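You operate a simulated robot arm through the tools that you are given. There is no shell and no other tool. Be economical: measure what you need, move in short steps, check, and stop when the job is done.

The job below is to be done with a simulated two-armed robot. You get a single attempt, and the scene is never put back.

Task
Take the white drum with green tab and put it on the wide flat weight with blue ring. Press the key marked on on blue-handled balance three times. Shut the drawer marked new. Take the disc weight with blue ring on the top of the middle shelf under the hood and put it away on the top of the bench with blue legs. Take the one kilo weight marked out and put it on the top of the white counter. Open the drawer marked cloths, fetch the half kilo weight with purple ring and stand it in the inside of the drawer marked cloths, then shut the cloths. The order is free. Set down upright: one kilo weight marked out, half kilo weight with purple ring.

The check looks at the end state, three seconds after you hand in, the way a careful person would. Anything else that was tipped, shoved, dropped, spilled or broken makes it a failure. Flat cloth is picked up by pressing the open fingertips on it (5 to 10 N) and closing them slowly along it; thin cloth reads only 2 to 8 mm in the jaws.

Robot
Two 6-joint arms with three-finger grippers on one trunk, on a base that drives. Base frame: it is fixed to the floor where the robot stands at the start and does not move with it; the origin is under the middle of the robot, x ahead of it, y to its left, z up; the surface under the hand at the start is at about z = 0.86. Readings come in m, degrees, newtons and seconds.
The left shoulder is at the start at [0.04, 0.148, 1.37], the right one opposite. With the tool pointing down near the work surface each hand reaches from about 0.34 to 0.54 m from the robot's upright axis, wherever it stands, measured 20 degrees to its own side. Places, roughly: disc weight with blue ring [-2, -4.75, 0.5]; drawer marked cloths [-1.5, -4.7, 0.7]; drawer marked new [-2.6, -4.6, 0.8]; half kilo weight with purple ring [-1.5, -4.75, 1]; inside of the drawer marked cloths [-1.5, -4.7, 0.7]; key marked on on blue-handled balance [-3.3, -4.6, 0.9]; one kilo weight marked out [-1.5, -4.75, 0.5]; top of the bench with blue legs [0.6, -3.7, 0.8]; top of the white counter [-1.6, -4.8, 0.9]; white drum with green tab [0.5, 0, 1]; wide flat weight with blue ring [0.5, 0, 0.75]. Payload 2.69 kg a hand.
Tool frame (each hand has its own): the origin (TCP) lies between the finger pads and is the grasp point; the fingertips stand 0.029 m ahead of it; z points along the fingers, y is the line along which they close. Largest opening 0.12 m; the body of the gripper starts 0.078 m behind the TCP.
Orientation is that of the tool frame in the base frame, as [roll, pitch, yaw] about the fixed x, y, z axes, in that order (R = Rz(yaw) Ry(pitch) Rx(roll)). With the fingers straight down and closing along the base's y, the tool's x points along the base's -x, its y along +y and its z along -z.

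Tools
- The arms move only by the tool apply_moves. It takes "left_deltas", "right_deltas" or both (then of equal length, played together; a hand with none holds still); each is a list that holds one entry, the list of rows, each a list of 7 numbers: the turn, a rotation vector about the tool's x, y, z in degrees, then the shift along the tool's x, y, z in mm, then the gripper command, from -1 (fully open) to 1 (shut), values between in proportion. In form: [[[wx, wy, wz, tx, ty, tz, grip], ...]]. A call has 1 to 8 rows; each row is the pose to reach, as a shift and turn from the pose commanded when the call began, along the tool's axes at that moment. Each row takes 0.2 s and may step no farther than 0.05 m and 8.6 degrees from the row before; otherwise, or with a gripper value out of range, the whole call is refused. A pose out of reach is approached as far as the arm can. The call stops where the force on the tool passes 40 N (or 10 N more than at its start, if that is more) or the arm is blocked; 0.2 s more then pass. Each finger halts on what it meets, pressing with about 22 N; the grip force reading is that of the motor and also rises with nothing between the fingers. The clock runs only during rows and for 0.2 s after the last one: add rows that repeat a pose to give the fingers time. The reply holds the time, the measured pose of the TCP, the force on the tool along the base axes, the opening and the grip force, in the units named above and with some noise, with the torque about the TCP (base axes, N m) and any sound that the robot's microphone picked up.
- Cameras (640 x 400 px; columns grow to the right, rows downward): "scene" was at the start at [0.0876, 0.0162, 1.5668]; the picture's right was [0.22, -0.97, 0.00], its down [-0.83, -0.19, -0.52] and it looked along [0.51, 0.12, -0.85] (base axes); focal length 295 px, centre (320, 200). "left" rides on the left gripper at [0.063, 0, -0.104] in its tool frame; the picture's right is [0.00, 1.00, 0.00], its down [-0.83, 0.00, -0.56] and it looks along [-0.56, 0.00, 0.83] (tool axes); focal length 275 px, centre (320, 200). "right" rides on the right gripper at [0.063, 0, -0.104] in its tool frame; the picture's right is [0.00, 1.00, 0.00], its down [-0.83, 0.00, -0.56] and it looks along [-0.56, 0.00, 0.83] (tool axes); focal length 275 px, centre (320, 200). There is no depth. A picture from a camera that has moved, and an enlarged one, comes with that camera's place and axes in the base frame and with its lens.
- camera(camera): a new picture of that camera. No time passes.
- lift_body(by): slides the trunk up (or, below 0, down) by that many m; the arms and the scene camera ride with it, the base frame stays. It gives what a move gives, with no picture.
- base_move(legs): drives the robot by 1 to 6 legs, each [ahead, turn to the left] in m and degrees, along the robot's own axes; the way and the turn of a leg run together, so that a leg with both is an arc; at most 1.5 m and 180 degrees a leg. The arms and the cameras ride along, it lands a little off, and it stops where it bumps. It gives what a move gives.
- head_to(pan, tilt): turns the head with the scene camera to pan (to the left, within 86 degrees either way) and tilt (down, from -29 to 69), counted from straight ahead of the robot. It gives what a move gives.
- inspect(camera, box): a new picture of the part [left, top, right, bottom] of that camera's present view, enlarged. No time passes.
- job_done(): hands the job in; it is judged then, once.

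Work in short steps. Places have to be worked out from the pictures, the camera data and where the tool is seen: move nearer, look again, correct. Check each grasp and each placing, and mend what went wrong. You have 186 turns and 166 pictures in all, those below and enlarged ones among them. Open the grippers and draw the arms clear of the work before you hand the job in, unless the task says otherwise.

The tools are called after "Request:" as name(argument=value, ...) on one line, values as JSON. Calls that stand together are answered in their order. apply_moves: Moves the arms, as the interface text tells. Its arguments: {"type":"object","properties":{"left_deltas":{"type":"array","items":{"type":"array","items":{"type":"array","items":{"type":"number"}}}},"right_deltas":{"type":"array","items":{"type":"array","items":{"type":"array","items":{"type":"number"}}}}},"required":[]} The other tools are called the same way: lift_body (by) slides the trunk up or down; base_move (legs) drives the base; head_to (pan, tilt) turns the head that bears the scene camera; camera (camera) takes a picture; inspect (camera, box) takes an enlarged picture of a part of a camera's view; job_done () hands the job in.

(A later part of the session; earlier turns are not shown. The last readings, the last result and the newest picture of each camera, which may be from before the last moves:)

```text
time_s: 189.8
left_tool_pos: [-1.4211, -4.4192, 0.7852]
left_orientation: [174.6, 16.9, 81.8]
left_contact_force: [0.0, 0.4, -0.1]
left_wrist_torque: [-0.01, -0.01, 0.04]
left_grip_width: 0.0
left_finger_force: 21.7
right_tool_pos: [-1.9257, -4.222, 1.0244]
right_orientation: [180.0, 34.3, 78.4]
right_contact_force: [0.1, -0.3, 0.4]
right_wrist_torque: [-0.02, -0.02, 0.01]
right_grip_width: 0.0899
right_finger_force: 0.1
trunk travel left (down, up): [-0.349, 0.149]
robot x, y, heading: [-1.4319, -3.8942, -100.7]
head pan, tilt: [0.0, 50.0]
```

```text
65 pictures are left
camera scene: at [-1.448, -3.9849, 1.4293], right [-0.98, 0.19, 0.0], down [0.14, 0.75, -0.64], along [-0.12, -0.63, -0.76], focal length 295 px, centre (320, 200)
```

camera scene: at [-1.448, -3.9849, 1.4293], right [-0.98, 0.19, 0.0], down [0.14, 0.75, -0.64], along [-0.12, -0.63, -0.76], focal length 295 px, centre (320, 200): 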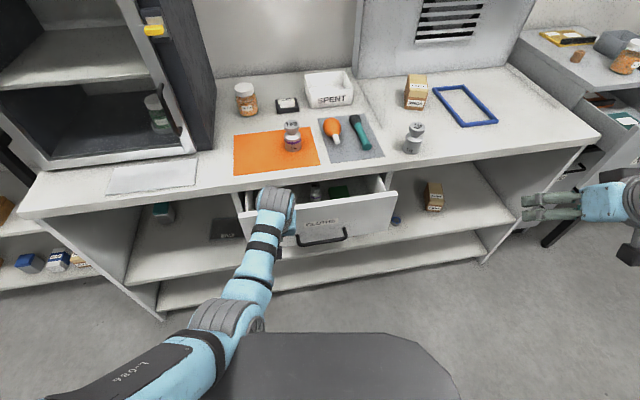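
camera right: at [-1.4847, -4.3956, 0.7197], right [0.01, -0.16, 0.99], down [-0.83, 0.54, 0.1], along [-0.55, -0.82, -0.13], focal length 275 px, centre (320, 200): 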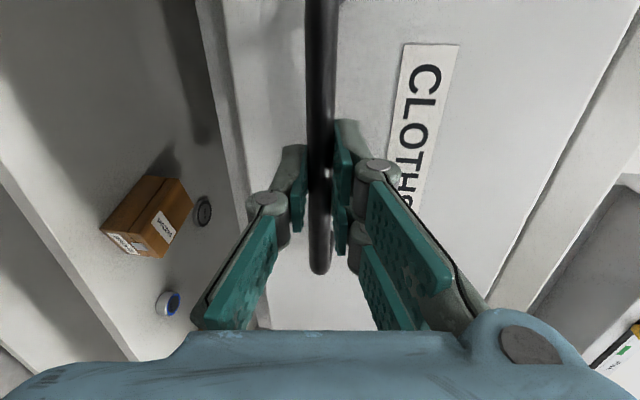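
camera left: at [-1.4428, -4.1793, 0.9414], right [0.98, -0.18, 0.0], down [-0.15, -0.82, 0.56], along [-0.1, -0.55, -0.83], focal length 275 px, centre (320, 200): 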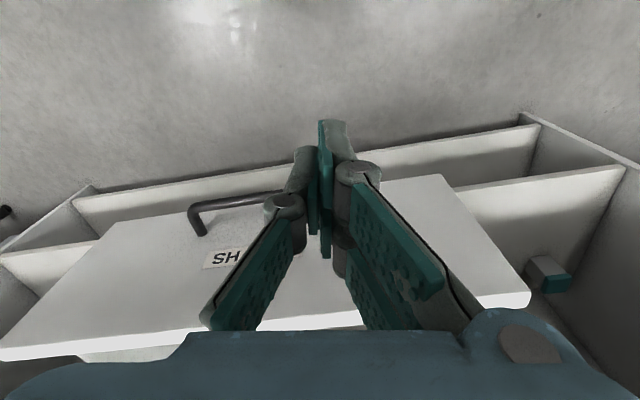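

The drawer is closing and the weight inside still stands. I push on.

Request:
base_move(legs=[[0.08, 0]])

Request:
camera(camera="scene")

Request:
camera(camera="left")

```text
time_s: 190.8
left_tool_pos: [-1.4352, -4.4939, 0.7855]
left_orientation: [174.5, 17.2, 81.9]
left_contact_force: [0.4, 1.2, -0.2]
left_wrist_torque: [-0.04, 0.01, -0.02]
left_grip_width: 0.0
left_finger_force: 22.4
right_tool_pos: [-1.9401, -4.2953, 1.0256]
right_orientation: [-180.0, 34.4, 78.3]
right_contact_force: [0.4, 1.1, 0.8]
right_wrist_torque: [-0.03, 0.02, 0.0]
right_grip_width: 0.0904
right_finger_force: 0.0
trunk travel left (down, up): [-0.349, 0.149]
robot x, y, heading: [-1.4485, -3.9716, -101.0]
head pan, tilt: [0.0, 50.0]
```

```text
64 pictures are left
camera scene: at [-1.4616, -4.0574, 1.4297], right [-0.98, 0.19, 0.0], down [0.14, 0.75, -0.65], along [-0.12, -0.64, -0.76], focal length 295 px, centre (320, 200)
```

scene: 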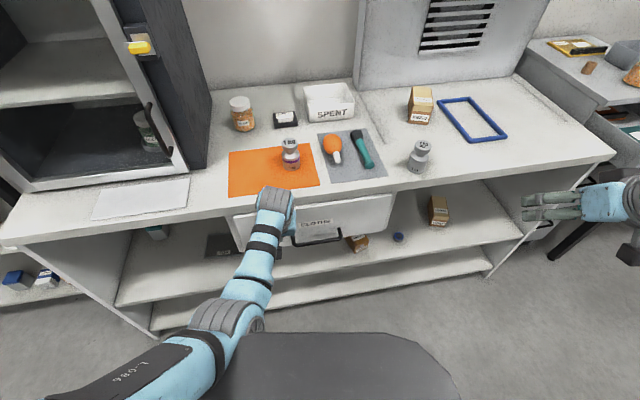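

```text
63 pictures are left
camera left: at [-1.4307, -4.4038, 0.8661], right [0.99, -0.12, 0.09], down [-0.15, -0.62, 0.77], along [-0.03, -0.78, -0.63], focal length 275 px, centre (320, 200)
```

left: 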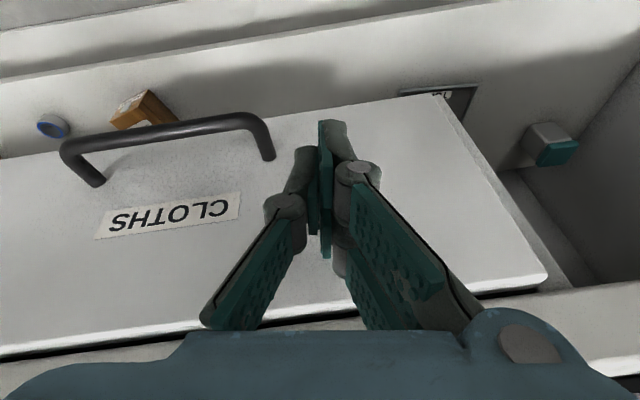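

Nearly shut. I push the remaining few centimetres with the arm.

Request:
apply_moves(left_deltas=[[[0, 0, 0, -14, 0, 4, 1], [0, 0, 0, -28, 0, 8, 1], [0, 0, 0, -42, 0, 13, 1], [0, 0, 0, -52, 0, 16, 1]]])

Request:
camera(camera="left")

```text
time_s: 191.5
left_tool_pos: [-1.4395, -4.5188, 0.7784]
left_orientation: [174.5, 15.2, 81.9]
left_contact_force: [3.2, 31.1, 18.7]
left_wrist_torque: [0.02, -0.16, 0.32]
left_grip_width: 0.0
left_finger_force: 21.9
right_tool_pos: [-1.94, -4.2974, 1.0243]
right_orientation: [179.8, 34.4, 78.4]
right_contact_force: [-0.3, -0.6, -0.4]
right_wrist_torque: [0.0, 0.01, -0.01]
right_grip_width: 0.0902
right_finger_force: 0.0
trunk travel left (down, up): [-0.349, 0.149]
robot x, y, heading: [-1.4462, -3.9733, -101.0]
head pan, tilt: [0.0, 50.0]
stopped in row 3 (left hand): the force on the tool passed its limit at 49 N (the readings are from after the stop); the commanded pose is now the measured one
```

```text
62 pictures are left
camera left: at [-1.4359, -4.4311, 0.8613], right [0.99, -0.12, 0.09], down [-0.15, -0.64, 0.75], along [-0.03, -0.76, -0.65], focal length 275 px, centre (320, 200)
```

left: 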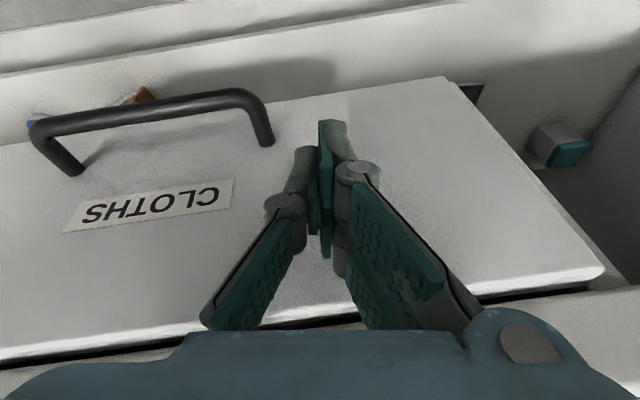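

The handle is back at y ≈ −4.518, its original closed place, and the push met 49 N: the drawer is shut. I back the base off and look at it.

Request:
base_move(legs=[[-0.12, 0]])

Request:
lift_body(by=0.149)

Request:
head_to(pan=-20, tilt=45)

Request:
camera(camera="scene")

```text
time_s: 192.8
left_tool_pos: [-1.4167, -4.4086, 0.7761]
left_orientation: [174.5, 15.3, 81.9]
left_contact_force: [0.1, -1.2, 0.0]
left_wrist_torque: [-0.02, 0.04, -0.02]
left_grip_width: 0.0001
left_finger_force: 21.7
right_tool_pos: [-1.9182, -4.1862, 1.0224]
right_orientation: [179.9, 34.0, 78.5]
right_contact_force: [-0.1, -0.4, 0.1]
right_wrist_torque: [0.02, 0.02, 0.0]
right_grip_width: 0.0899
right_finger_force: 0.0
trunk travel left (down, up): [-0.349, 0.149]
robot x, y, heading: [-1.4217, -3.8513, -100.8]
head pan, tilt: [0.0, 50.0]
```

```text
time_s: 194.5
left_tool_pos: [-1.4163, -4.4068, 0.9266]
left_orientation: [174.5, 15.3, 81.9]
left_contact_force: [-0.1, -0.6, 0.7]
left_wrist_torque: [0.02, 0.01, 0.04]
left_grip_width: 0.0003
left_finger_force: 21.9
right_tool_pos: [-1.9179, -4.1844, 1.1705]
right_orientation: [180.0, 34.2, 78.4]
right_contact_force: [-0.8, -0.8, -0.8]
right_wrist_torque: [-0.01, 0.0, -0.04]
right_grip_width: 0.0902
right_finger_force: 0.0
trunk travel left (down, up): [-0.497, 0.0]
robot x, y, heading: [-1.4224, -3.8517, -100.5]
head pan, tilt: [0.0, 50.0]
```

```text
time_s: 195.3
left_tool_pos: [-1.4166, -4.4051, 0.925]
left_orientation: [174.5, 15.4, 81.9]
left_contact_force: [-0.8, 0.3, -0.4]
left_wrist_torque: [-0.01, 0.0, 0.01]
left_grip_width: 0.0
left_finger_force: 21.7
right_tool_pos: [-1.9176, -4.1837, 1.1704]
right_orientation: [179.9, 34.2, 78.3]
right_contact_force: [0.8, 0.0, -0.3]
right_wrist_torque: [0.03, -0.04, 0.0]
right_grip_width: 0.09
right_finger_force: 0.0
trunk travel left (down, up): [-0.497, 0.0]
robot x, y, heading: [-1.4251, -3.8551, -100.8]
head pan, tilt: [-20.0, 45.0]
```

```text
61 pictures are left
camera scene: at [-1.4682, -3.9412, 1.5845], right [-0.86, 0.51, 0.0], down [0.36, 0.61, -0.71], along [-0.36, -0.61, -0.71], focal length 295 px, centre (320, 200)
```

scene: 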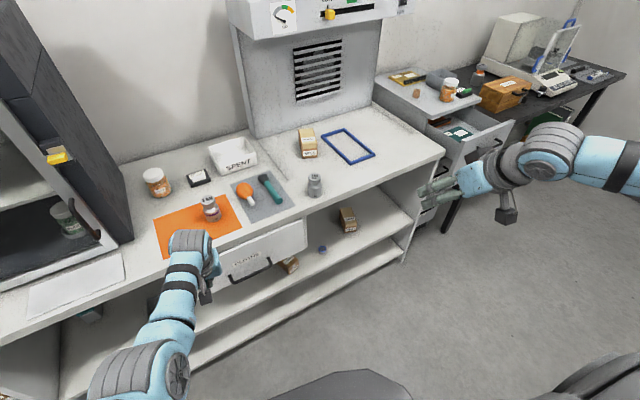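

The drawer is shut and everything stands. Next the NEW drawer: I raise the left hand, turn right to face along the counter, and drive past the table.

Request:
apply_moves(left_deltas=[[[0, 0, 0, 0, 0, -35, 1], [0, 0, 0, 0, 0, -70, 1], [0, 0, 0, 0, 0, -100, 1]]])

Request:
base_move(legs=[[0, -79], [0.9, 0]])

Request:
head_to(pan=65, tilt=35)

Request:
camera(camera="scene")

```text
time_s: 196.1
left_tool_pos: [-1.4056, -4.3849, 1.0221]
left_orientation: [173.2, 15.7, 82.5]
left_contact_force: [-1.1, 0.3, -0.1]
left_wrist_torque: [0.0, 0.0, -0.02]
left_grip_width: 0.0002
left_finger_force: 21.9
right_tool_pos: [-1.9178, -4.1842, 1.1712]
right_orientation: [180.0, 34.2, 78.4]
right_contact_force: [-0.4, 1.2, 0.0]
right_wrist_torque: [0.0, -0.02, -0.01]
right_grip_width: 0.0903
right_finger_force: 0.0
trunk travel left (down, up): [-0.497, 0.0]
robot x, y, heading: [-1.4297, -3.851, -101.0]
head pan, tilt: [-20.0, 45.0]
```

```text
time_s: 204.2
left_tool_pos: [-2.834, -3.9763, 1.0228]
left_orientation: [173.3, 15.8, 3.6]
left_contact_force: [0.1, 0.0, -0.2]
left_wrist_torque: [0.0, -0.01, -0.03]
left_grip_width: 0.0
left_finger_force: 22.0
right_tool_pos: [-2.7352, -3.4362, 1.1719]
right_orientation: [-180.0, 34.2, -0.4]
right_contact_force: [0.3, 0.1, -0.5]
right_wrist_torque: [0.01, 0.0, 0.0]
right_grip_width: 0.0902
right_finger_force: 0.1
trunk travel left (down, up): [-0.497, 0.0]
robot x, y, heading: [-2.3155, -3.8587, -179.6]
head pan, tilt: [-20.0, 45.0]
```

```text
time_s: 205.8
left_tool_pos: [-2.8353, -3.9798, 1.021]
left_orientation: [172.9, 15.6, 3.8]
left_contact_force: [0.7, 0.6, 0.3]
left_wrist_torque: [0.0, 0.0, 0.0]
left_grip_width: 0.0
left_finger_force: 22.3
right_tool_pos: [-2.7369, -3.4366, 1.1705]
right_orientation: [180.0, 34.2, -0.6]
right_contact_force: [-0.5, -0.4, 0.1]
right_wrist_torque: [0.01, -0.04, -0.01]
right_grip_width: 0.0895
right_finger_force: 0.1
trunk travel left (down, up): [-0.497, 0.0]
robot x, y, heading: [-2.3151, -3.8599, -179.5]
head pan, tilt: [65.0, 35.0]
```

```text
60 pictures are left
camera scene: at [-2.372, -3.9362, 1.5994], right [-0.91, 0.42, 0.0], down [0.24, 0.52, -0.82], along [-0.34, -0.74, -0.57], focal length 295 px, centre (320, 200)
```

scene: 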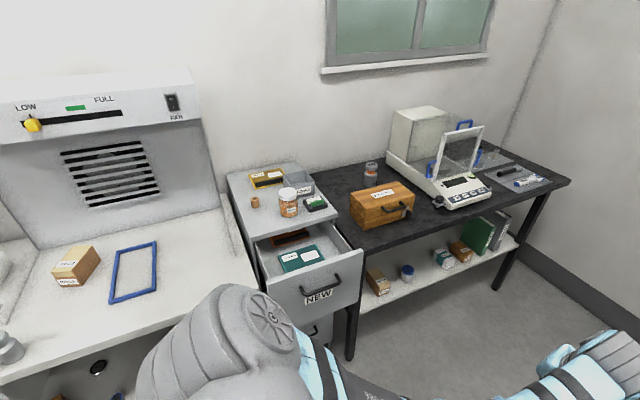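

The NEW drawer's front is at y ≈ −4.54 (x −2.46…−2.82), to be pushed to ≈ −4.77. I drive 13 cm on, turn to face the cabinet, and look.

Request:
base_move(legs=[[0.13, 0], [0, 89.5]])

Request:
apply_moves(right_deltas=[[[0, -7.5, 0, -5, 30, 10, 0], [0, -15, 0, -10, 60, 20, 0.5], [0, -22.5, 0, -15, 90, 30, 1], [0, -30, 0, -20, 120, 40, 1], [0, -30, 0, -50, 150, 60, 1], [0, -30, 0, -80, 180, 80, 1], [0, -30, 0, -90, 210, 90, 1]]])

Request:
head_to(pan=-15, tilt=45)

Request:
camera(camera="scene")

```text
time_s: 210.9
left_tool_pos: [-2.3288, -4.3796, 1.0218]
left_orientation: [173.0, 15.8, 93.3]
left_contact_force: [-1.1, -0.2, -0.2]
left_wrist_torque: [0.0, 0.0, 0.03]
left_grip_width: 0.0
left_finger_force: 21.9
right_tool_pos: [-2.8712, -4.2761, 1.1717]
right_orientation: [-180.0, 34.1, 89.1]
right_contact_force: [-0.5, 0.2, 0.2]
right_wrist_torque: [0.03, 0.03, 0.0]
right_grip_width: 0.0902
right_finger_force: 0.2
trunk travel left (down, up): [-0.497, 0.0]
robot x, y, heading: [-2.4469, -3.8578, -90.1]
head pan, tilt: [65.0, 35.0]
```

```text
time_s: 212.5
left_tool_pos: [-2.328, -4.3795, 1.021]
left_orientation: [172.9, 15.8, 93.3]
left_contact_force: [-0.1, 0.0, -0.4]
left_wrist_torque: [-0.03, 0.02, -0.01]
left_grip_width: 0.0002
left_finger_force: 22.2
right_tool_pos: [-2.7556, -4.3494, 1.1651]
right_orientation: [-180.0, 64.0, 89.1]
right_contact_force: [-0.7, 0.4, 0.1]
right_wrist_torque: [0.02, -0.03, 0.01]
right_grip_width: 0.0001
right_finger_force: 21.8
right hand out of reach, approached as far as the arm can: row 5, 6, 7
trunk travel left (down, up): [-0.497, 0.0]
robot x, y, heading: [-2.4467, -3.8608, -90.1]
head pan, tilt: [65.0, 35.0]
```

```text
time_s: 214.0
left_tool_pos: [-2.3274, -4.3794, 1.0212]
left_orientation: [172.9, 15.8, 93.3]
left_contact_force: [0.0, 0.0, -0.2]
left_wrist_torque: [0.01, 0.02, -0.01]
left_grip_width: 0.0
left_finger_force: 22.0
right_tool_pos: [-2.7549, -4.3485, 1.1654]
right_orientation: [-180.0, 64.2, 89.1]
right_contact_force: [0.9, -0.1, -0.1]
right_wrist_torque: [-0.01, 0.01, -0.03]
right_grip_width: 0.0
right_finger_force: 22.3
trunk travel left (down, up): [-0.497, 0.0]
robot x, y, heading: [-2.4436, -3.8581, -90.2]
head pan, tilt: [-15.0, 45.0]
```

```text
59 pictures are left
camera scene: at [-2.4664, -3.9563, 1.5845], right [-0.97, 0.26, 0.0], down [0.18, 0.68, -0.71], along [-0.18, -0.68, -0.71], focal length 295 px, centre (320, 200)
```

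scene: 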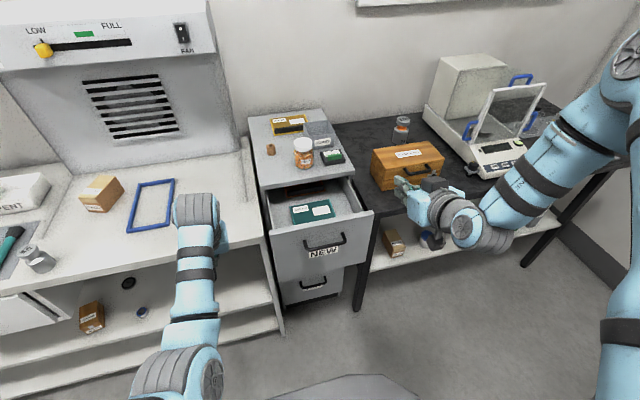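

The handle triangulates to about [-2.63, -4.506, 0.82]. I lower the right fist toward it, raise the left hand, and drop the trunk 12 cm.

Request:
apply_moves(right_deltas=[[[0, 0, 0, 30, 21, 14, 1], [0, 0, 0, 60, 42, 28, 1], [0, 0, 0, 90, 63, 42, 1], [0, 0, 0, 115, 84, 54, 1], [0, 0, 0, 140, 105, 66, 1], [0, 0, 0, 162, 125, 79, 1]]], left_deltas=[[[0, 0, 0, 0, 0, -15, 1], [0, 0, 0, 0, 0, -30, 1], [0, 0, 0, 0, 0, -45, 1], [0, 0, 0, 0, 0, -60, 1], [0, 0, 0, 0, 0, -75, 1], [0, 0, 0, 0, 0, -90, 1]]])

Request:
lift_body(by=-0.12)

Request:
camera(camera="right")

```text
time_s: 215.6
left_tool_pos: [-2.3048, -4.3622, 1.1056]
left_orientation: [170.1, 16.1, 95.0]
left_contact_force: [0.3, -0.3, -0.1]
left_wrist_torque: [0.0, 0.01, -0.01]
left_grip_width: 0.0
left_finger_force: 21.7
left hand out of reach, approached as far as the arm can: row 6
right_tool_pos: [-2.7575, -4.3242, 1.1153]
right_orientation: [-179.9, 64.1, 89.0]
right_contact_force: [0.5, 0.1, -0.1]
right_wrist_torque: [0.0, -0.02, 0.02]
right_grip_width: 0.0
right_finger_force: 21.7
right hand out of reach, approached as far as the arm can: row 1, 2, 3, 4, 5, 6
trunk travel left (down, up): [-0.497, 0.0]
robot x, y, heading: [-2.4437, -3.856, -90.1]
head pan, tilt: [-15.0, 45.0]
stopped in row 6 (left hand): the arm was blocked; the commanded pose is now the measured one
```

```text
time_s: 217.1
left_tool_pos: [-2.3048, -4.362, 0.9834]
left_orientation: [170.1, 16.0, 95.0]
left_contact_force: [-0.5, 1.2, 1.4]
left_wrist_torque: [-0.01, 0.01, 0.02]
left_grip_width: 0.0
left_finger_force: 22.1
right_tool_pos: [-2.7572, -4.3246, 0.9951]
right_orientation: [-180.0, 64.0, 89.1]
right_contact_force: [1.1, -0.1, 0.1]
right_wrist_torque: [-0.03, -0.02, 0.02]
right_grip_width: 0.0
right_finger_force: 21.8
trunk travel left (down, up): [-0.377, 0.12]
robot x, y, heading: [-2.4465, -3.8605, -90.0]
head pan, tilt: [-15.0, 45.0]
```

```text
58 pictures are left
camera right: at [-2.7574, -4.2026, 0.9849], right [1.0, -0.01, 0.0], down [0.01, 0.14, 0.99], along [-0.01, -0.99, 0.14], focal length 275 px, centre (320, 200)
```

right: 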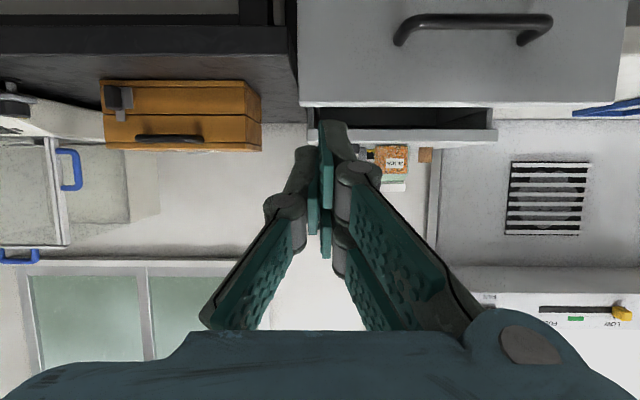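

The panel's top is z ≈ 0.92 and its centre x ≈ −2.60. I back 10 cm and extend the arm forward and sideways to line up.

Request:
base_move(legs=[[-0.1, 0]])

Request:
apply_moves(right_deltas=[[[0, 0, 0, -15, 0, 35, 1], [0, 0, 0, -30, 20, 68, 1], [0, 0, 0, -45, 50, 100, 1], [0, 0, 0, -60, 80, 125, 1], [0, 0, 0, -66, 110, 140, 1], [0, 0, 0, -66, 130, 140, 1]]])

Request:
lift_body(by=-0.09)

Request:
camera(camera="right")

```text
time_s: 218.3
left_tool_pos: [-2.3044, -4.2665, 0.9807]
left_orientation: [170.1, 15.7, 95.1]
left_contact_force: [-0.7, -0.2, -0.9]
left_wrist_torque: [0.05, 0.01, -0.02]
left_grip_width: 0.0002
left_finger_force: 21.6
right_tool_pos: [-2.7571, -4.2284, 0.9929]
right_orientation: [179.9, 63.9, 89.2]
right_contact_force: [0.0, -0.2, 1.0]
right_wrist_torque: [-0.02, 0.0, -0.04]
right_grip_width: 0.0001
right_finger_force: 21.5
trunk travel left (down, up): [-0.377, 0.12]
robot x, y, heading: [-2.4457, -3.7595, -89.8]
head pan, tilt: [-15.0, 45.0]
```

```text
time_s: 219.7
left_tool_pos: [-2.3029, -4.2614, 0.9833]
left_orientation: [170.1, 16.0, 95.1]
left_contact_force: [-0.2, 0.1, -0.4]
left_wrist_torque: [-0.03, -0.05, -0.01]
left_grip_width: 0.0
left_finger_force: 21.8
right_tool_pos: [-2.7848, -4.2854, 1.0182]
right_orientation: [180.0, 64.2, 89.2]
right_contact_force: [0.0, 0.6, -0.2]
right_wrist_torque: [0.01, 0.0, -0.02]
right_grip_width: 0.0
right_finger_force: 21.9
right hand out of reach, approached as far as the arm can: row 1, 2, 3, 4, 5, 6
trunk travel left (down, up): [-0.377, 0.12]
robot x, y, heading: [-2.4437, -3.7569, -90.2]
head pan, tilt: [-15.0, 45.0]
```

```text
time_s: 220.9
left_tool_pos: [-2.3024, -4.2623, 0.8938]
left_orientation: [170.1, 16.0, 95.1]
left_contact_force: [0.3, -0.2, -0.3]
left_wrist_torque: [-0.01, 0.01, 0.01]
left_grip_width: 0.0
left_finger_force: 21.6
right_tool_pos: [-2.7833, -4.2852, 0.9296]
right_orientation: [-179.9, 64.3, 89.2]
right_contact_force: [-0.5, -0.1, 0.1]
right_wrist_torque: [0.01, 0.02, 0.02]
right_grip_width: 0.0
right_finger_force: 21.4
trunk travel left (down, up): [-0.287, 0.21]
robot x, y, heading: [-2.4433, -3.759, -90.1]
head pan, tilt: [-15.0, 45.0]
```

```text
57 pictures are left
camera right: at [-2.7837, -4.1629, 0.9185], right [1.0, -0.01, 0.0], down [0.01, 0.14, 0.99], along [-0.01, -0.99, 0.14], focal length 275 px, centre (320, 200)
```

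right: 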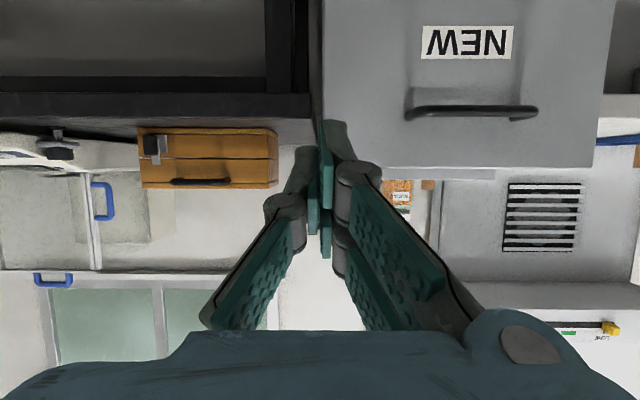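

The arm is too folded for that sideways move. Extending it first should free it: I push the hand 15 cm forward, then sideways.

Request:
apply_moves(right_deltas=[[[0, 0, 0, -18, 0, 36, 1], [0, 0, 0, -36, 0, 72, 1], [0, 0, 0, -54, 0, 108, 1], [0, 0, 0, -66, 0, 135, 1], [0, 0, 0, -66, 40, 135, 1], [0, 0, 0, -66, 80, 135, 1], [0, 0, 0, -66, 120, 135, 1], [0, 0, 0, -66, 160, 135, 1]]])

```text
time_s: 222.7
left_tool_pos: [-2.3035, -4.2629, 0.8943]
left_orientation: [170.1, 16.0, 95.1]
left_contact_force: [-0.5, 0.9, 0.2]
left_wrist_torque: [0.01, 0.01, 0.0]
left_grip_width: 0.0001
left_finger_force: 22.2
right_tool_pos: [-2.8033, -4.3221, 0.9583]
right_orientation: [179.9, 64.0, 89.1]
right_contact_force: [0.8, -0.4, -1.2]
right_wrist_torque: [-0.01, -0.04, -0.01]
right_grip_width: 0.0
right_finger_force: 21.7
right hand out of reach, approached as far as the arm can: row 1, 2, 3, 4, 5, 6, 7, 8
trunk travel left (down, up): [-0.287, 0.21]
robot x, y, heading: [-2.4479, -3.7607, -90.1]
head pan, tilt: [-15.0, 45.0]
```

Not feasible in this posture, so I'll push with the left hand as I did for the other drawer. I stow the right hand back (tilt 55°), then shift the robot to x ≈ −2.60.

Request:
apply_moves(right_deltas=[[[0, 6, 0, 12, -12, -25, 1], [0, 12, 0, 24, -24, -50, 1], [0, 18, 0, 36, -36, -75, 1], [0, 24, 0, 48, -48, -100, 1], [0, 30, 0, 61, -60, -126, 1]]])

Request:
base_move(legs=[[0, -90], [0.155, 0], [0, 90]])

Request:
apply_moves(left_deltas=[[[4, -5, 0, 0, 0, -5, 1], [8, -10, 0, 0, 0, -10, 1]]])

Request:
camera(camera="scene")

```text
time_s: 223.9
left_tool_pos: [-2.3041, -4.2615, 0.8946]
left_orientation: [170.0, 16.2, 95.1]
left_contact_force: [-0.2, 0.0, -0.5]
left_wrist_torque: [-0.01, -0.01, 0.0]
left_grip_width: 0.0
left_finger_force: 22.0
right_tool_pos: [-2.8618, -4.1791, 0.9596]
right_orientation: [179.7, 34.2, 89.0]
right_contact_force: [-0.6, -0.3, 0.5]
right_wrist_torque: [-0.04, -0.02, -0.02]
right_grip_width: 0.0001
right_finger_force: 21.6
trunk travel left (down, up): [-0.287, 0.21]
robot x, y, heading: [-2.4445, -3.7602, -90.0]
head pan, tilt: [-15.0, 45.0]
```

```text
time_s: 233.0
left_tool_pos: [-2.4652, -4.2625, 0.8939]
left_orientation: [170.0, 16.0, 94.3]
left_contact_force: [0.1, -0.9, -0.1]
left_wrist_torque: [-0.01, 0.0, 0.02]
left_grip_width: 0.0001
left_finger_force: 22.0
right_tool_pos: [-3.0215, -4.1728, 0.9607]
right_orientation: [179.9, 34.1, 88.4]
right_contact_force: [0.7, 0.3, -0.9]
right_wrist_torque: [0.0, 0.05, -0.01]
right_grip_width: 0.0
right_finger_force: 21.7
trunk travel left (down, up): [-0.287, 0.21]
robot x, y, heading: [-2.5984, -3.7569, -90.6]
head pan, tilt: [-15.0, 45.0]
```

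```text
time_s: 233.6
left_tool_pos: [-2.46, -4.2644, 0.911]
left_orientation: [177.1, 27.1, 93.4]
left_contact_force: [-0.1, 0.2, 0.6]
left_wrist_torque: [0.02, 0.03, -0.01]
left_grip_width: 0.0
left_finger_force: 22.1
right_tool_pos: [-3.0233, -4.1726, 0.9598]
right_orientation: [-180.0, 34.2, 88.5]
right_contact_force: [-0.5, 0.4, -0.3]
right_wrist_torque: [0.03, -0.01, -0.02]
right_grip_width: 0.0002
right_finger_force: 21.9
trunk travel left (down, up): [-0.287, 0.21]
robot x, y, heading: [-2.6026, -3.7543, -90.6]
head pan, tilt: [-15.0, 45.0]
```

```text
56 pictures are left
camera scene: at [-2.6228, -3.8539, 1.375], right [-0.96, 0.27, 0.0], down [0.19, 0.68, -0.71], along [-0.19, -0.68, -0.71], focal length 295 px, centre (320, 200)
```

scene: 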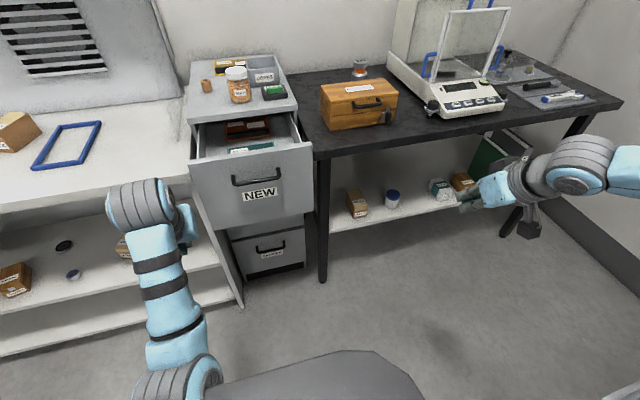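

I shift the left fist ~8 cm toward the panel's middle and extend slightly.

Request:
apply_moves(left_deltas=[[[0, 0, 0, -18, -20, 8, 1], [0, 0, 0, -36, -40, 16, 1], [0, 0, 0, -54, -60, 25, 1], [0, 0, 0, -72, -80, 35, 1]]])

Request:
camera(camera="left")

```text
time_s: 234.6
left_tool_pos: [-2.5428, -4.3453, 0.9021]
left_orientation: [177.8, 26.0, 93.2]
left_contact_force: [-0.5, -0.3, 0.3]
left_wrist_torque: [-0.01, 0.0, 0.03]
left_grip_width: 0.0
left_finger_force: 22.0
right_tool_pos: [-3.0224, -4.173, 0.9597]
right_orientation: [180.0, 34.1, 88.5]
right_contact_force: [-0.1, 0.6, -0.6]
right_wrist_torque: [0.0, -0.02, 0.02]
right_grip_width: 0.0
right_finger_force: 22.1
trunk travel left (down, up): [-0.287, 0.21]
robot x, y, heading: [-2.6021, -3.7573, -90.9]
head pan, tilt: [-15.0, 45.0]
```

```text
55 pictures are left
camera left: at [-2.5525, -4.244, 0.9681], right [1.0, 0.07, 0.04], down [0.0, -0.5, 0.86], along [0.08, -0.86, -0.5], focal length 275 px, centre (320, 200)
```

left: 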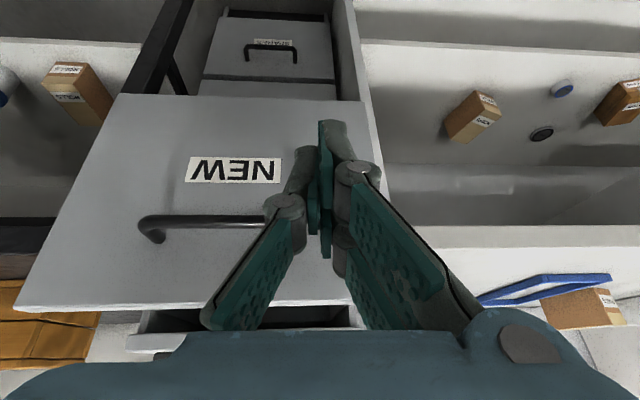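

Lined up on the panel. I drive forward 25 cm, pushing it.

Request:
base_move(legs=[[0.25, 0]])

Request:
camera(camera="scene")

```text
time_s: 236.4
left_tool_pos: [-2.5424, -4.5941, 0.9025]
left_orientation: [177.7, 26.1, 93.5]
left_contact_force: [-0.4, 0.0, 0.2]
left_wrist_torque: [0.02, -0.01, 0.0]
left_grip_width: 0.0002
left_finger_force: 22.0
right_tool_pos: [-3.0248, -4.4222, 0.9601]
right_orientation: [-179.9, 34.2, 88.6]
right_contact_force: [-0.1, 0.8, -0.4]
right_wrist_torque: [0.04, 0.05, 0.01]
right_grip_width: 0.0
right_finger_force: 21.4
trunk travel left (down, up): [-0.287, 0.21]
robot x, y, heading: [-2.6043, -4.0049, -90.5]
head pan, tilt: [-15.0, 45.0]
```

```text
54 pictures are left
camera scene: at [-2.6259, -4.1026, 1.3751], right [-0.96, 0.27, 0.0], down [0.19, 0.68, -0.71], along [-0.19, -0.68, -0.71], focal length 295 px, centre (320, 200)
```

scene: 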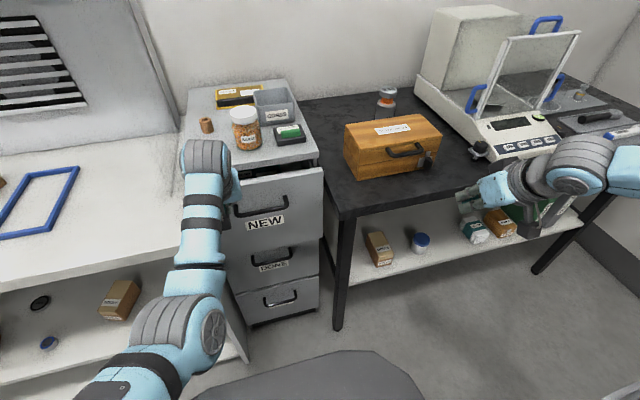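

Nearly shut; I finish with the arm.

Request:
apply_moves(left_deltas=[[[0, 0, 0, -18, 0, 9, 1], [0, 0, 0, -36, 0, 18, 1], [0, 0, 0, -54, 0, 26, 1], [0, 0, 0, -72, 0, 35, 1], [0, 0, 0, -90, 0, 44, 1]]])

Request:
camera(camera="scene")

```text
time_s: 237.6
left_tool_pos: [-2.5279, -4.6481, 0.9078]
left_orientation: [177.6, 25.9, 93.2]
left_contact_force: [-15.5, 35.9, -1.5]
left_wrist_torque: [0.55, 0.17, -0.35]
left_grip_width: 0.0
left_finger_force: 22.2
left hand out of reach, approached as far as the arm can: row 3, 4, 5
right_tool_pos: [-3.0264, -4.4172, 0.9616]
right_orientation: [179.7, 34.6, 88.4]
right_contact_force: [0.7, 0.8, -0.3]
right_wrist_torque: [-0.01, 0.0, -0.04]
right_grip_width: 0.0
right_finger_force: 22.2
trunk travel left (down, up): [-0.287, 0.21]
robot x, y, heading: [-2.6049, -4.0066, -90.9]
head pan, tilt: [-15.0, 45.0]
```

```text
53 pictures are left
camera scene: at [-2.63, -4.0961, 1.3754], right [-0.96, 0.27, 0.0], down [0.19, 0.68, -0.71], along [-0.19, -0.68, -0.7], focal length 295 px, centre (320, 200)
```

scene: 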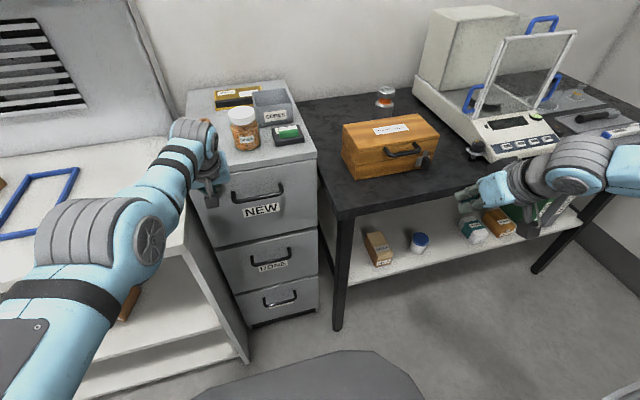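

The NEW drawer looks flush with those below. I back off 20 cm and check closely.

Request:
base_move(legs=[[-0.2, 0]])

Request:
inspect(camera="scene", box=[150, 40, 480, 260])

```text
time_s: 239.2
left_tool_pos: [-2.5211, -4.4564, 0.9039]
left_orientation: [177.7, 25.9, 93.3]
left_contact_force: [-0.1, -0.4, 0.5]
left_wrist_torque: [0.03, -0.04, 0.01]
left_grip_width: 0.0002
left_finger_force: 22.1
right_tool_pos: [-3.0225, -4.223, 0.96]
right_orientation: [180.0, 33.9, 88.6]
right_contact_force: [0.3, 0.4, 0.3]
right_wrist_torque: [0.01, -0.02, 0.01]
right_grip_width: 0.0001
right_finger_force: 22.4
trunk travel left (down, up): [-0.287, 0.21]
robot x, y, heading: [-2.6015, -3.8033, -90.5]
head pan, tilt: [-15.0, 45.0]
```

```text
1.82 times, centred on (315, 150) of scene
camera zoom: at [-2.6236, -3.9063, 1.3747], right [-0.96, 0.27, 0.0], down [0.19, 0.68, -0.71], along [-0.19, -0.68, -0.71], focal length 536 px, centre (329, 291)
```

zoom: 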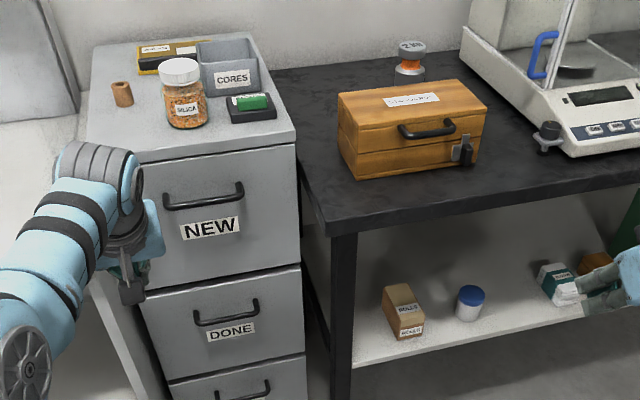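

Shut flush. Now the balance: I move 0.5 m along to x ≈ −3.1 and look at its keys.

Request:
lift_body(by=0.15)

Request:
base_move(legs=[[0, -89.5], [0.52, 0], [0, 90]])

Request:
head_to(pan=-15, tilt=42)

Request:
camera(camera="scene")

```text
time_s: 241.0
left_tool_pos: [-2.522, -4.4558, 1.0552]
left_orientation: [177.6, 26.0, 93.4]
left_contact_force: [-0.5, -0.8, -0.7]
left_wrist_torque: [0.0, 0.03, -0.01]
left_grip_width: 0.0
left_finger_force: 22.2
right_tool_pos: [-3.0231, -4.2226, 1.1103]
right_orientation: [-180.0, 34.2, 88.4]
right_contact_force: [0.9, 0.1, -0.9]
right_wrist_torque: [0.0, -0.02, -0.02]
right_grip_width: 0.0002
right_finger_force: 22.0
trunk travel left (down, up): [-0.437, 0.06]
robot x, y, heading: [-2.6052, -3.8051, -90.5]
head pan, tilt: [-15.0, 45.0]
```

```text
time_s: 251.7
left_tool_pos: [-3.0551, -4.4455, 1.0545]
left_orientation: [177.7, 26.0, 92.6]
left_contact_force: [0.2, -0.1, 1.0]
left_wrist_torque: [0.01, -0.02, -0.01]
left_grip_width: 0.0002
left_finger_force: 21.6
right_tool_pos: [-3.5532, -4.2063, 1.1106]
right_orientation: [180.0, 34.1, 87.7]
right_contact_force: [-0.1, 0.1, 0.1]
right_wrist_torque: [0.05, -0.01, 0.0]
right_grip_width: 0.0
right_finger_force: 22.2
trunk travel left (down, up): [-0.437, 0.06]
robot x, y, heading: [-3.1264, -3.7976, -91.2]
head pan, tilt: [-15.0, 45.0]
```

```text
time_s: 252.3
left_tool_pos: [-3.0547, -4.4467, 1.0557]
left_orientation: [177.7, 26.0, 92.6]
left_contact_force: [-0.8, 0.5, 0.1]
left_wrist_torque: [-0.02, 0.03, 0.02]
left_grip_width: 0.0
left_finger_force: 21.8
right_tool_pos: [-3.5528, -4.2062, 1.1105]
right_orientation: [179.9, 34.0, 87.8]
right_contact_force: [0.0, -0.5, -0.2]
right_wrist_torque: [0.01, 0.02, -0.03]
right_grip_width: 0.0
right_finger_force: 22.0
trunk travel left (down, up): [-0.437, 0.06]
robot x, y, heading: [-3.1282, -3.796, -91.3]
head pan, tilt: [-15.0, 42.0]
```

```text
51 pictures are left
camera scene: at [-3.1508, -3.8955, 1.5299], right [-0.96, 0.28, 0.0], down [0.19, 0.64, -0.74], along [-0.21, -0.71, -0.67], focal length 295 px, centre (320, 200)
```

scene: 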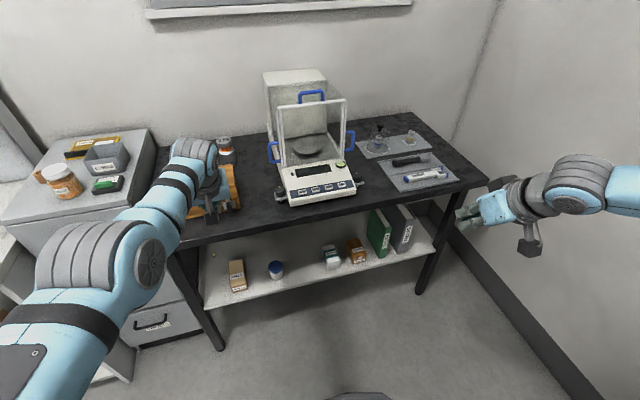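

Request:
inspect(camera="scene", box=[260, 140, 380, 215])

```text
5.33 times, centred on (320, 178) of scene
camera zoom: at [-3.1508, -3.8955, 1.5299], right [-0.96, 0.28, 0.0], down [0.19, 0.64, -0.74], along [-0.21, -0.71, -0.67], focal length 1572 px, centre (320, 320)
```

zoom: 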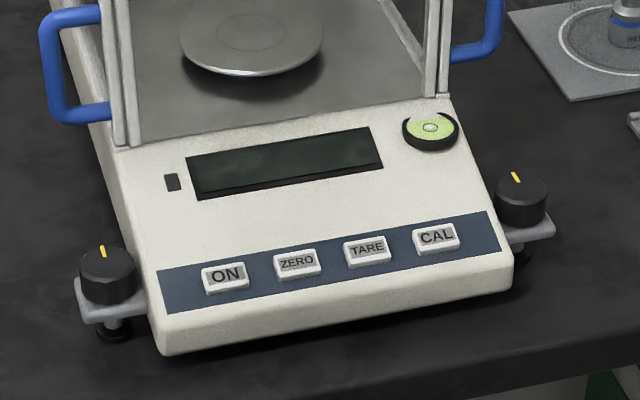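

The ON key is at about [-3.30, -4.60], z ≈ 0.91. I bring the right hand (fingers closed) to tool-down in front of the robot.

Request:
apply_moves(right_deltas=[[[0, 4, 0, -11, 40, 7, 1], [0, 8, 0, -22, 80, 15, 1], [0, 12, 0, -33, 120, 22, 1], [0, 17, 0, -44, 160, 30, 1], [0, 22, 0, -55, 200, 37, 1], [0, 28, 0, -66, 240, 45, 1]]])

Request:
camera(camera="right")

```text
time_s: 253.7
left_tool_pos: [-3.0544, -4.4465, 1.0553]
left_orientation: [177.7, 26.1, 92.6]
left_contact_force: [0.6, -0.3, -0.9]
left_wrist_torque: [0.02, 0.01, 0.01]
left_grip_width: 0.0001
left_finger_force: 21.7
right_tool_pos: [-3.4736, -4.1764, 1.1055]
right_orientation: [179.7, 6.2, 87.8]
right_contact_force: [-0.2, 0.7, 0.0]
right_wrist_torque: [-0.04, 0.02, 0.02]
right_grip_width: 0.0
right_finger_force: 22.0
right hand out of reach, approached as far as the arm can: row 3, 4, 5, 6
trunk travel left (down, up): [-0.437, 0.06]
robot x, y, heading: [-3.1275, -3.7955, -91.5]
head pan, tilt: [-15.0, 42.0]
```

```text
49 pictures are left
camera right: at [-3.4732, -4.1004, 1.2035], right [1.0, -0.03, 0.0], down [-0.03, -0.77, 0.64], along [-0.02, -0.64, -0.77], focal length 275 px, centre (320, 200)
```

right: 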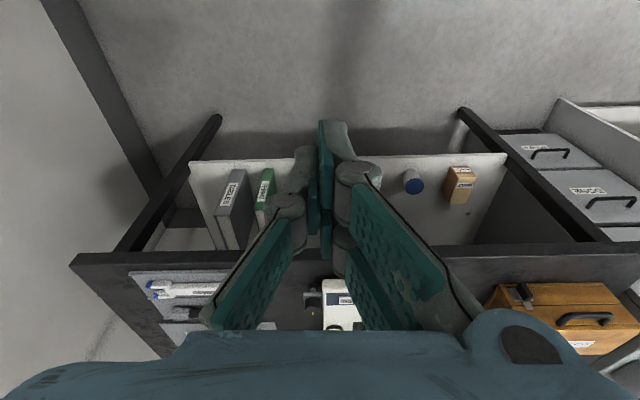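

I unfold the arm by lowering and extending it, then try moving inward.

Request:
apply_moves(right_deltas=[[[0, 0, 0, -20, 0, 35, 1], [0, 0, 0, -40, 10, 70, 1], [0, 0, 0, -60, 30, 100, 1], [0, 0, 0, -80, 60, 120, 1], [0, 0, 0, -90, 95, 120, 1], [0, 0, 0, -100, 130, 120, 1], [0, 0, 0, -100, 165, 120, 1]]])

```text
time_s: 255.3
left_tool_pos: [-3.0554, -4.4463, 1.0561]
left_orientation: [177.7, 26.1, 92.6]
left_contact_force: [-0.7, 0.1, 0.2]
left_wrist_torque: [0.0, -0.01, 0.0]
left_grip_width: 0.0
left_finger_force: 21.7
right_tool_pos: [-3.4813, -4.1747, 1.0223]
right_orientation: [-179.9, 6.2, 87.7]
right_contact_force: [0.4, -0.3, -0.8]
right_wrist_torque: [0.03, -0.03, -0.04]
right_grip_width: 0.0001
right_finger_force: 21.9
right hand out of reach, approached as far as the arm can: row 1, 2, 3, 4, 5, 6, 7
trunk travel left (down, up): [-0.437, 0.06]
robot x, y, heading: [-3.1254, -3.7944, -91.5]
head pan, tilt: [-15.0, 42.0]
```

Only the yaw seems to limit it, so I let the tool yaw turn with the arm while moving inward.

Request:
apply_moves(right_deltas=[[[0, 0, -8, -10, 20, 0, 1], [0, 0, -16, -20, 45, 0, 1], [0, 0, -24, -30, 70, 0, 1], [0, 0, -32, -45, 100, 0, 1], [0, 0, -40, -60, 130, 0, 1], [0, 0, -40, -80, 160, 0, 1]]])

Request:
camera(camera="scene")

```text
time_s: 256.7
left_tool_pos: [-3.0543, -4.4472, 1.0559]
left_orientation: [177.7, 26.1, 92.5]
left_contact_force: [-0.2, -0.5, -0.5]
left_wrist_torque: [-0.03, 0.01, 0.0]
left_grip_width: 0.0001
left_finger_force: 21.8
right_tool_pos: [-3.471, -4.1656, 1.0417]
right_orientation: [-175.9, 4.8, 128.1]
right_contact_force: [0.0, 0.4, 0.7]
right_wrist_torque: [0.05, 0.01, 0.04]
right_grip_width: 0.0
right_finger_force: 22.1
right hand out of reach, approached as far as the arm can: row 1, 2, 3, 4, 5, 6
trunk travel left (down, up): [-0.437, 0.06]
robot x, y, heading: [-3.1293, -3.7969, -91.3]
head pan, tilt: [-15.0, 42.0]
```

```text
48 pictures are left
camera scene: at [-3.1506, -3.8958, 1.5299], right [-0.96, 0.28, 0.0], down [0.19, 0.64, -0.74], along [-0.21, -0.71, -0.67], focal length 295 px, centre (320, 200)
```

scene: 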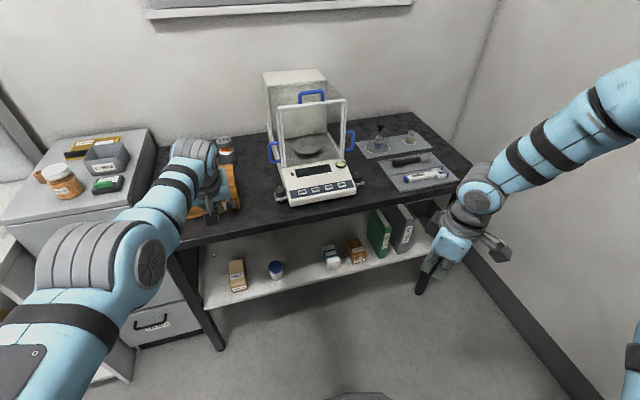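

The right arm is wrapped outward; the left arm does fine for the key. I turn 18° right so the left hand points at the balance and approach 8 cm.

Request:
base_move(legs=[[0, -18], [0.08, 0]])

Request:
camera(camera="left")

```text
time_s: 258.8
left_tool_pos: [-3.285, -4.5039, 1.0627]
left_orientation: [177.6, 26.6, 74.6]
left_contact_force: [0.8, 1.2, 0.6]
left_wrist_torque: [-0.03, 0.06, -0.01]
left_grip_width: 0.0001
left_finger_force: 22.0
right_tool_pos: [-3.5917, -4.1088, 1.0438]
right_orientation: [-175.7, 5.3, 110.0]
right_contact_force: [0.6, -0.4, 0.7]
right_wrist_torque: [0.02, 0.03, 0.0]
right_grip_width: 0.0
right_finger_force: 22.4
trunk travel left (down, up): [-0.437, 0.06]
robot x, y, heading: [-3.1536, -3.8694, -109.1]
head pan, tilt: [-15.0, 42.0]
```

```text
47 pictures are left
camera left: at [-3.2611, -4.4051, 1.1276], right [0.97, -0.25, 0.04], down [-0.16, -0.47, 0.87], along [-0.2, -0.85, -0.49], focal length 275 px, centre (320, 200)
```

left: 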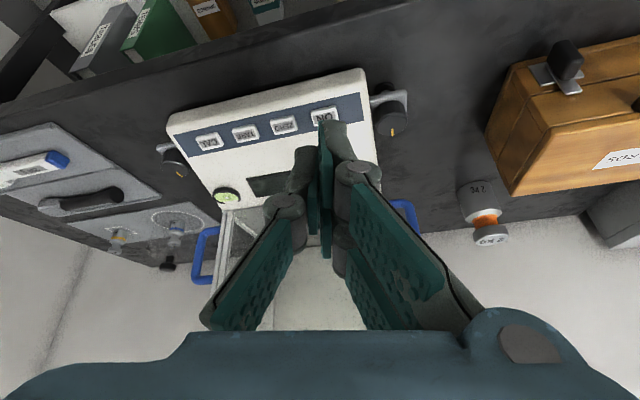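

The ON key triangulates consistently to [-3.300, -4.606, 0.910]. I drive 7.5 cm, lower the trunk 8 cm and align the closed fingertips above it.

Request:
base_move(legs=[[0.075, 0]])

Request:
lift_body(by=-0.08)

Request:
camera(camera="left")

```text
time_s: 260.3
left_tool_pos: [-3.3184, -4.5919, 1.0593]
left_orientation: [177.7, 26.4, 74.6]
left_contact_force: [-0.4, -0.8, -0.3]
left_wrist_torque: [0.06, -0.02, 0.02]
left_grip_width: 0.0
left_finger_force: 21.8
right_tool_pos: [-3.6189, -4.1866, 1.0437]
right_orientation: [-175.8, 5.4, 110.2]
right_contact_force: [-0.5, -1.6, -0.3]
right_wrist_torque: [0.09, -0.02, -0.01]
right_grip_width: 0.0
right_finger_force: 21.5
trunk travel left (down, up): [-0.437, 0.06]
robot x, y, heading: [-3.1796, -3.9407, -109.1]
head pan, tilt: [-15.0, 42.0]
stopped in leg 1: the robot was blocked; the commanded pose is now the measured one
```

```text
time_s: 261.4
left_tool_pos: [-3.3171, -4.5827, 0.9842]
left_orientation: [177.7, 26.9, 74.7]
left_contact_force: [-0.1, -0.3, -0.6]
left_wrist_torque: [0.02, -0.01, 0.0]
left_grip_width: 0.0001
left_finger_force: 21.6
right_tool_pos: [-3.6156, -4.1771, 0.9658]
right_orientation: [-175.5, 6.0, 110.1]
right_contact_force: [-0.2, 1.2, -0.8]
right_wrist_torque: [0.05, -0.04, 0.01]
right_grip_width: 0.0
right_finger_force: 22.1
trunk travel left (down, up): [-0.357, 0.14]
robot x, y, heading: [-3.1773, -3.9442, -109.1]
head pan, tilt: [-15.0, 42.0]
```

```text
46 pictures are left
camera left: at [-3.2928, -4.4824, 1.0477], right [0.97, -0.25, 0.04], down [-0.15, -0.47, 0.87], along [-0.2, -0.85, -0.49], focal length 275 px, centre (320, 200)
```

left: 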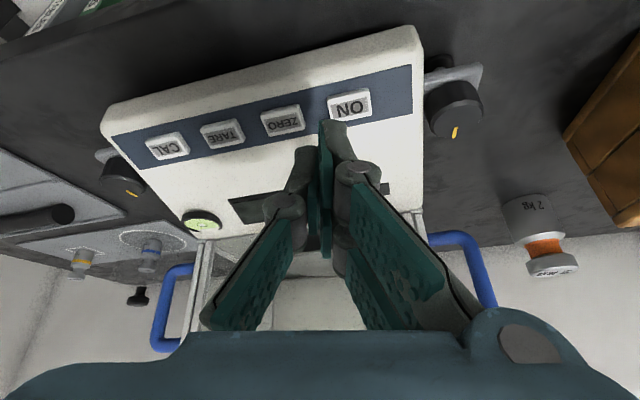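

The key is 23 mm to the left and slightly ahead of the tip. I shift and descend to ~14 mm above it, then look.

Request:
apply_moves(left_deltas=[[[0, 0, 0, -3, 12, 1, 1], [0, 0, 0, -5, 23, 3, 1], [0, 0, 0, 3, 23, 18, 1], [0, 0, 0, 10, 23, 33, 1]]])

Request:
camera(camera="left")

```text
time_s: 262.4
left_tool_pos: [-3.2939, -4.5931, 0.9501]
left_orientation: [177.7, 26.9, 74.7]
left_contact_force: [-0.3, -0.1, 0.8]
left_wrist_torque: [-0.02, -0.01, -0.01]
left_grip_width: 0.0002
left_finger_force: 21.8
right_tool_pos: [-3.6149, -4.176, 0.9658]
right_orientation: [-175.5, 5.9, 110.2]
right_contact_force: [0.4, -0.1, 0.8]
right_wrist_torque: [0.0, 0.01, -0.01]
right_grip_width: 0.0
right_finger_force: 22.1
trunk travel left (down, up): [-0.357, 0.14]
robot x, y, heading: [-3.1754, -3.9468, -109.3]
head pan, tilt: [-15.0, 42.0]
```

```text
45 pictures are left
camera left: at [-3.2701, -4.4935, 1.0146], right [0.97, -0.25, 0.04], down [-0.15, -0.47, 0.87], along [-0.2, -0.85, -0.49], focal length 275 px, centre (320, 200)
```

left: 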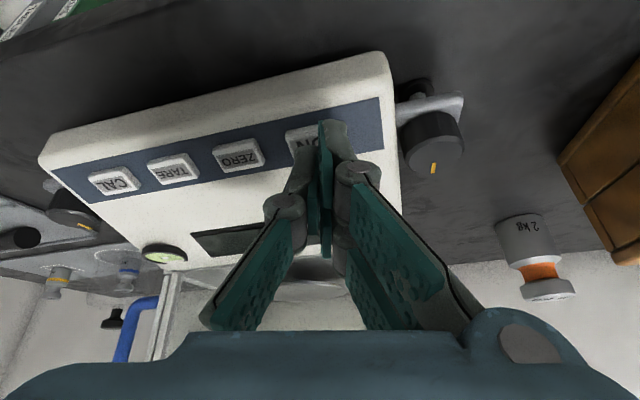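

The tip is 4 mm off to the side; I correct that and descend in small steps to press.

Request:
apply_moves(left_deltas=[[[0, 0, 0, 3, -4, 5, 1], [0, 0, 0, 5, -4, 10, 1], [0, 0, 0, 6.3, -4, 12.5, 1], [0, 0, 0, 7, -4, 14, 1], [0, 0, 0, 7, -4, 14, 1]]])

```text
time_s: 263.6
left_tool_pos: [-3.295, -4.5897, 0.9375]
left_orientation: [177.6, 26.9, 74.8]
left_contact_force: [-0.7, -0.1, 0.5]
left_wrist_torque: [-0.02, 0.04, 0.0]
left_grip_width: 0.0
left_finger_force: 21.9
left hand out of reach, approached as far as the arm can: row 2, 3, 4, 5
right_tool_pos: [-3.6153, -4.1764, 0.966]
right_orientation: [-175.5, 5.8, 110.0]
right_contact_force: [1.1, 0.9, -0.1]
right_wrist_torque: [0.01, -0.02, -0.01]
right_grip_width: 0.0001
right_finger_force: 22.6
trunk travel left (down, up): [-0.357, 0.14]
robot x, y, heading: [-3.1774, -3.9398, -109.1]
head pan, tilt: [-15.0, 42.0]
```

At the arm's limit, so I press using the trunk in small steps.

Request:
lift_body(by=-0.003)

Request:
lift_body(by=-0.002)

```text
time_s: 264.2
left_tool_pos: [-3.2955, -4.5897, 0.9348]
left_orientation: [177.7, 26.9, 74.7]
left_contact_force: [-0.3, -0.6, -0.3]
left_wrist_torque: [0.02, 0.01, -0.01]
left_grip_width: 0.0003
left_finger_force: 22.5
right_tool_pos: [-3.6157, -4.177, 0.9636]
right_orientation: [-175.5, 5.9, 110.2]
right_contact_force: [-0.1, 1.0, 1.1]
right_wrist_torque: [-0.04, 0.04, -0.01]
right_grip_width: 0.0003
right_finger_force: 21.9
trunk travel left (down, up): [-0.354, 0.143]
robot x, y, heading: [-3.176, -3.9418, -109.3]
head pan, tilt: [-15.0, 42.0]
```

```text
time_s: 264.7
left_tool_pos: [-3.2944, -4.5894, 0.933]
left_orientation: [177.8, 26.9, 74.7]
left_contact_force: [0.2, -0.3, 0.6]
left_wrist_torque: [0.0, -0.01, 0.01]
left_grip_width: 0.0
left_finger_force: 22.0
right_tool_pos: [-3.6151, -4.1758, 0.9622]
right_orientation: [-175.5, 5.9, 110.1]
right_contact_force: [-0.4, -0.2, -0.1]
right_wrist_torque: [-0.02, 0.03, -0.01]
right_grip_width: 0.0
right_finger_force: 21.8
trunk travel left (down, up): [-0.352, 0.145]
robot x, y, heading: [-3.1787, -3.9419, -109.3]
head pan, tilt: [-15.0, 42.0]
```

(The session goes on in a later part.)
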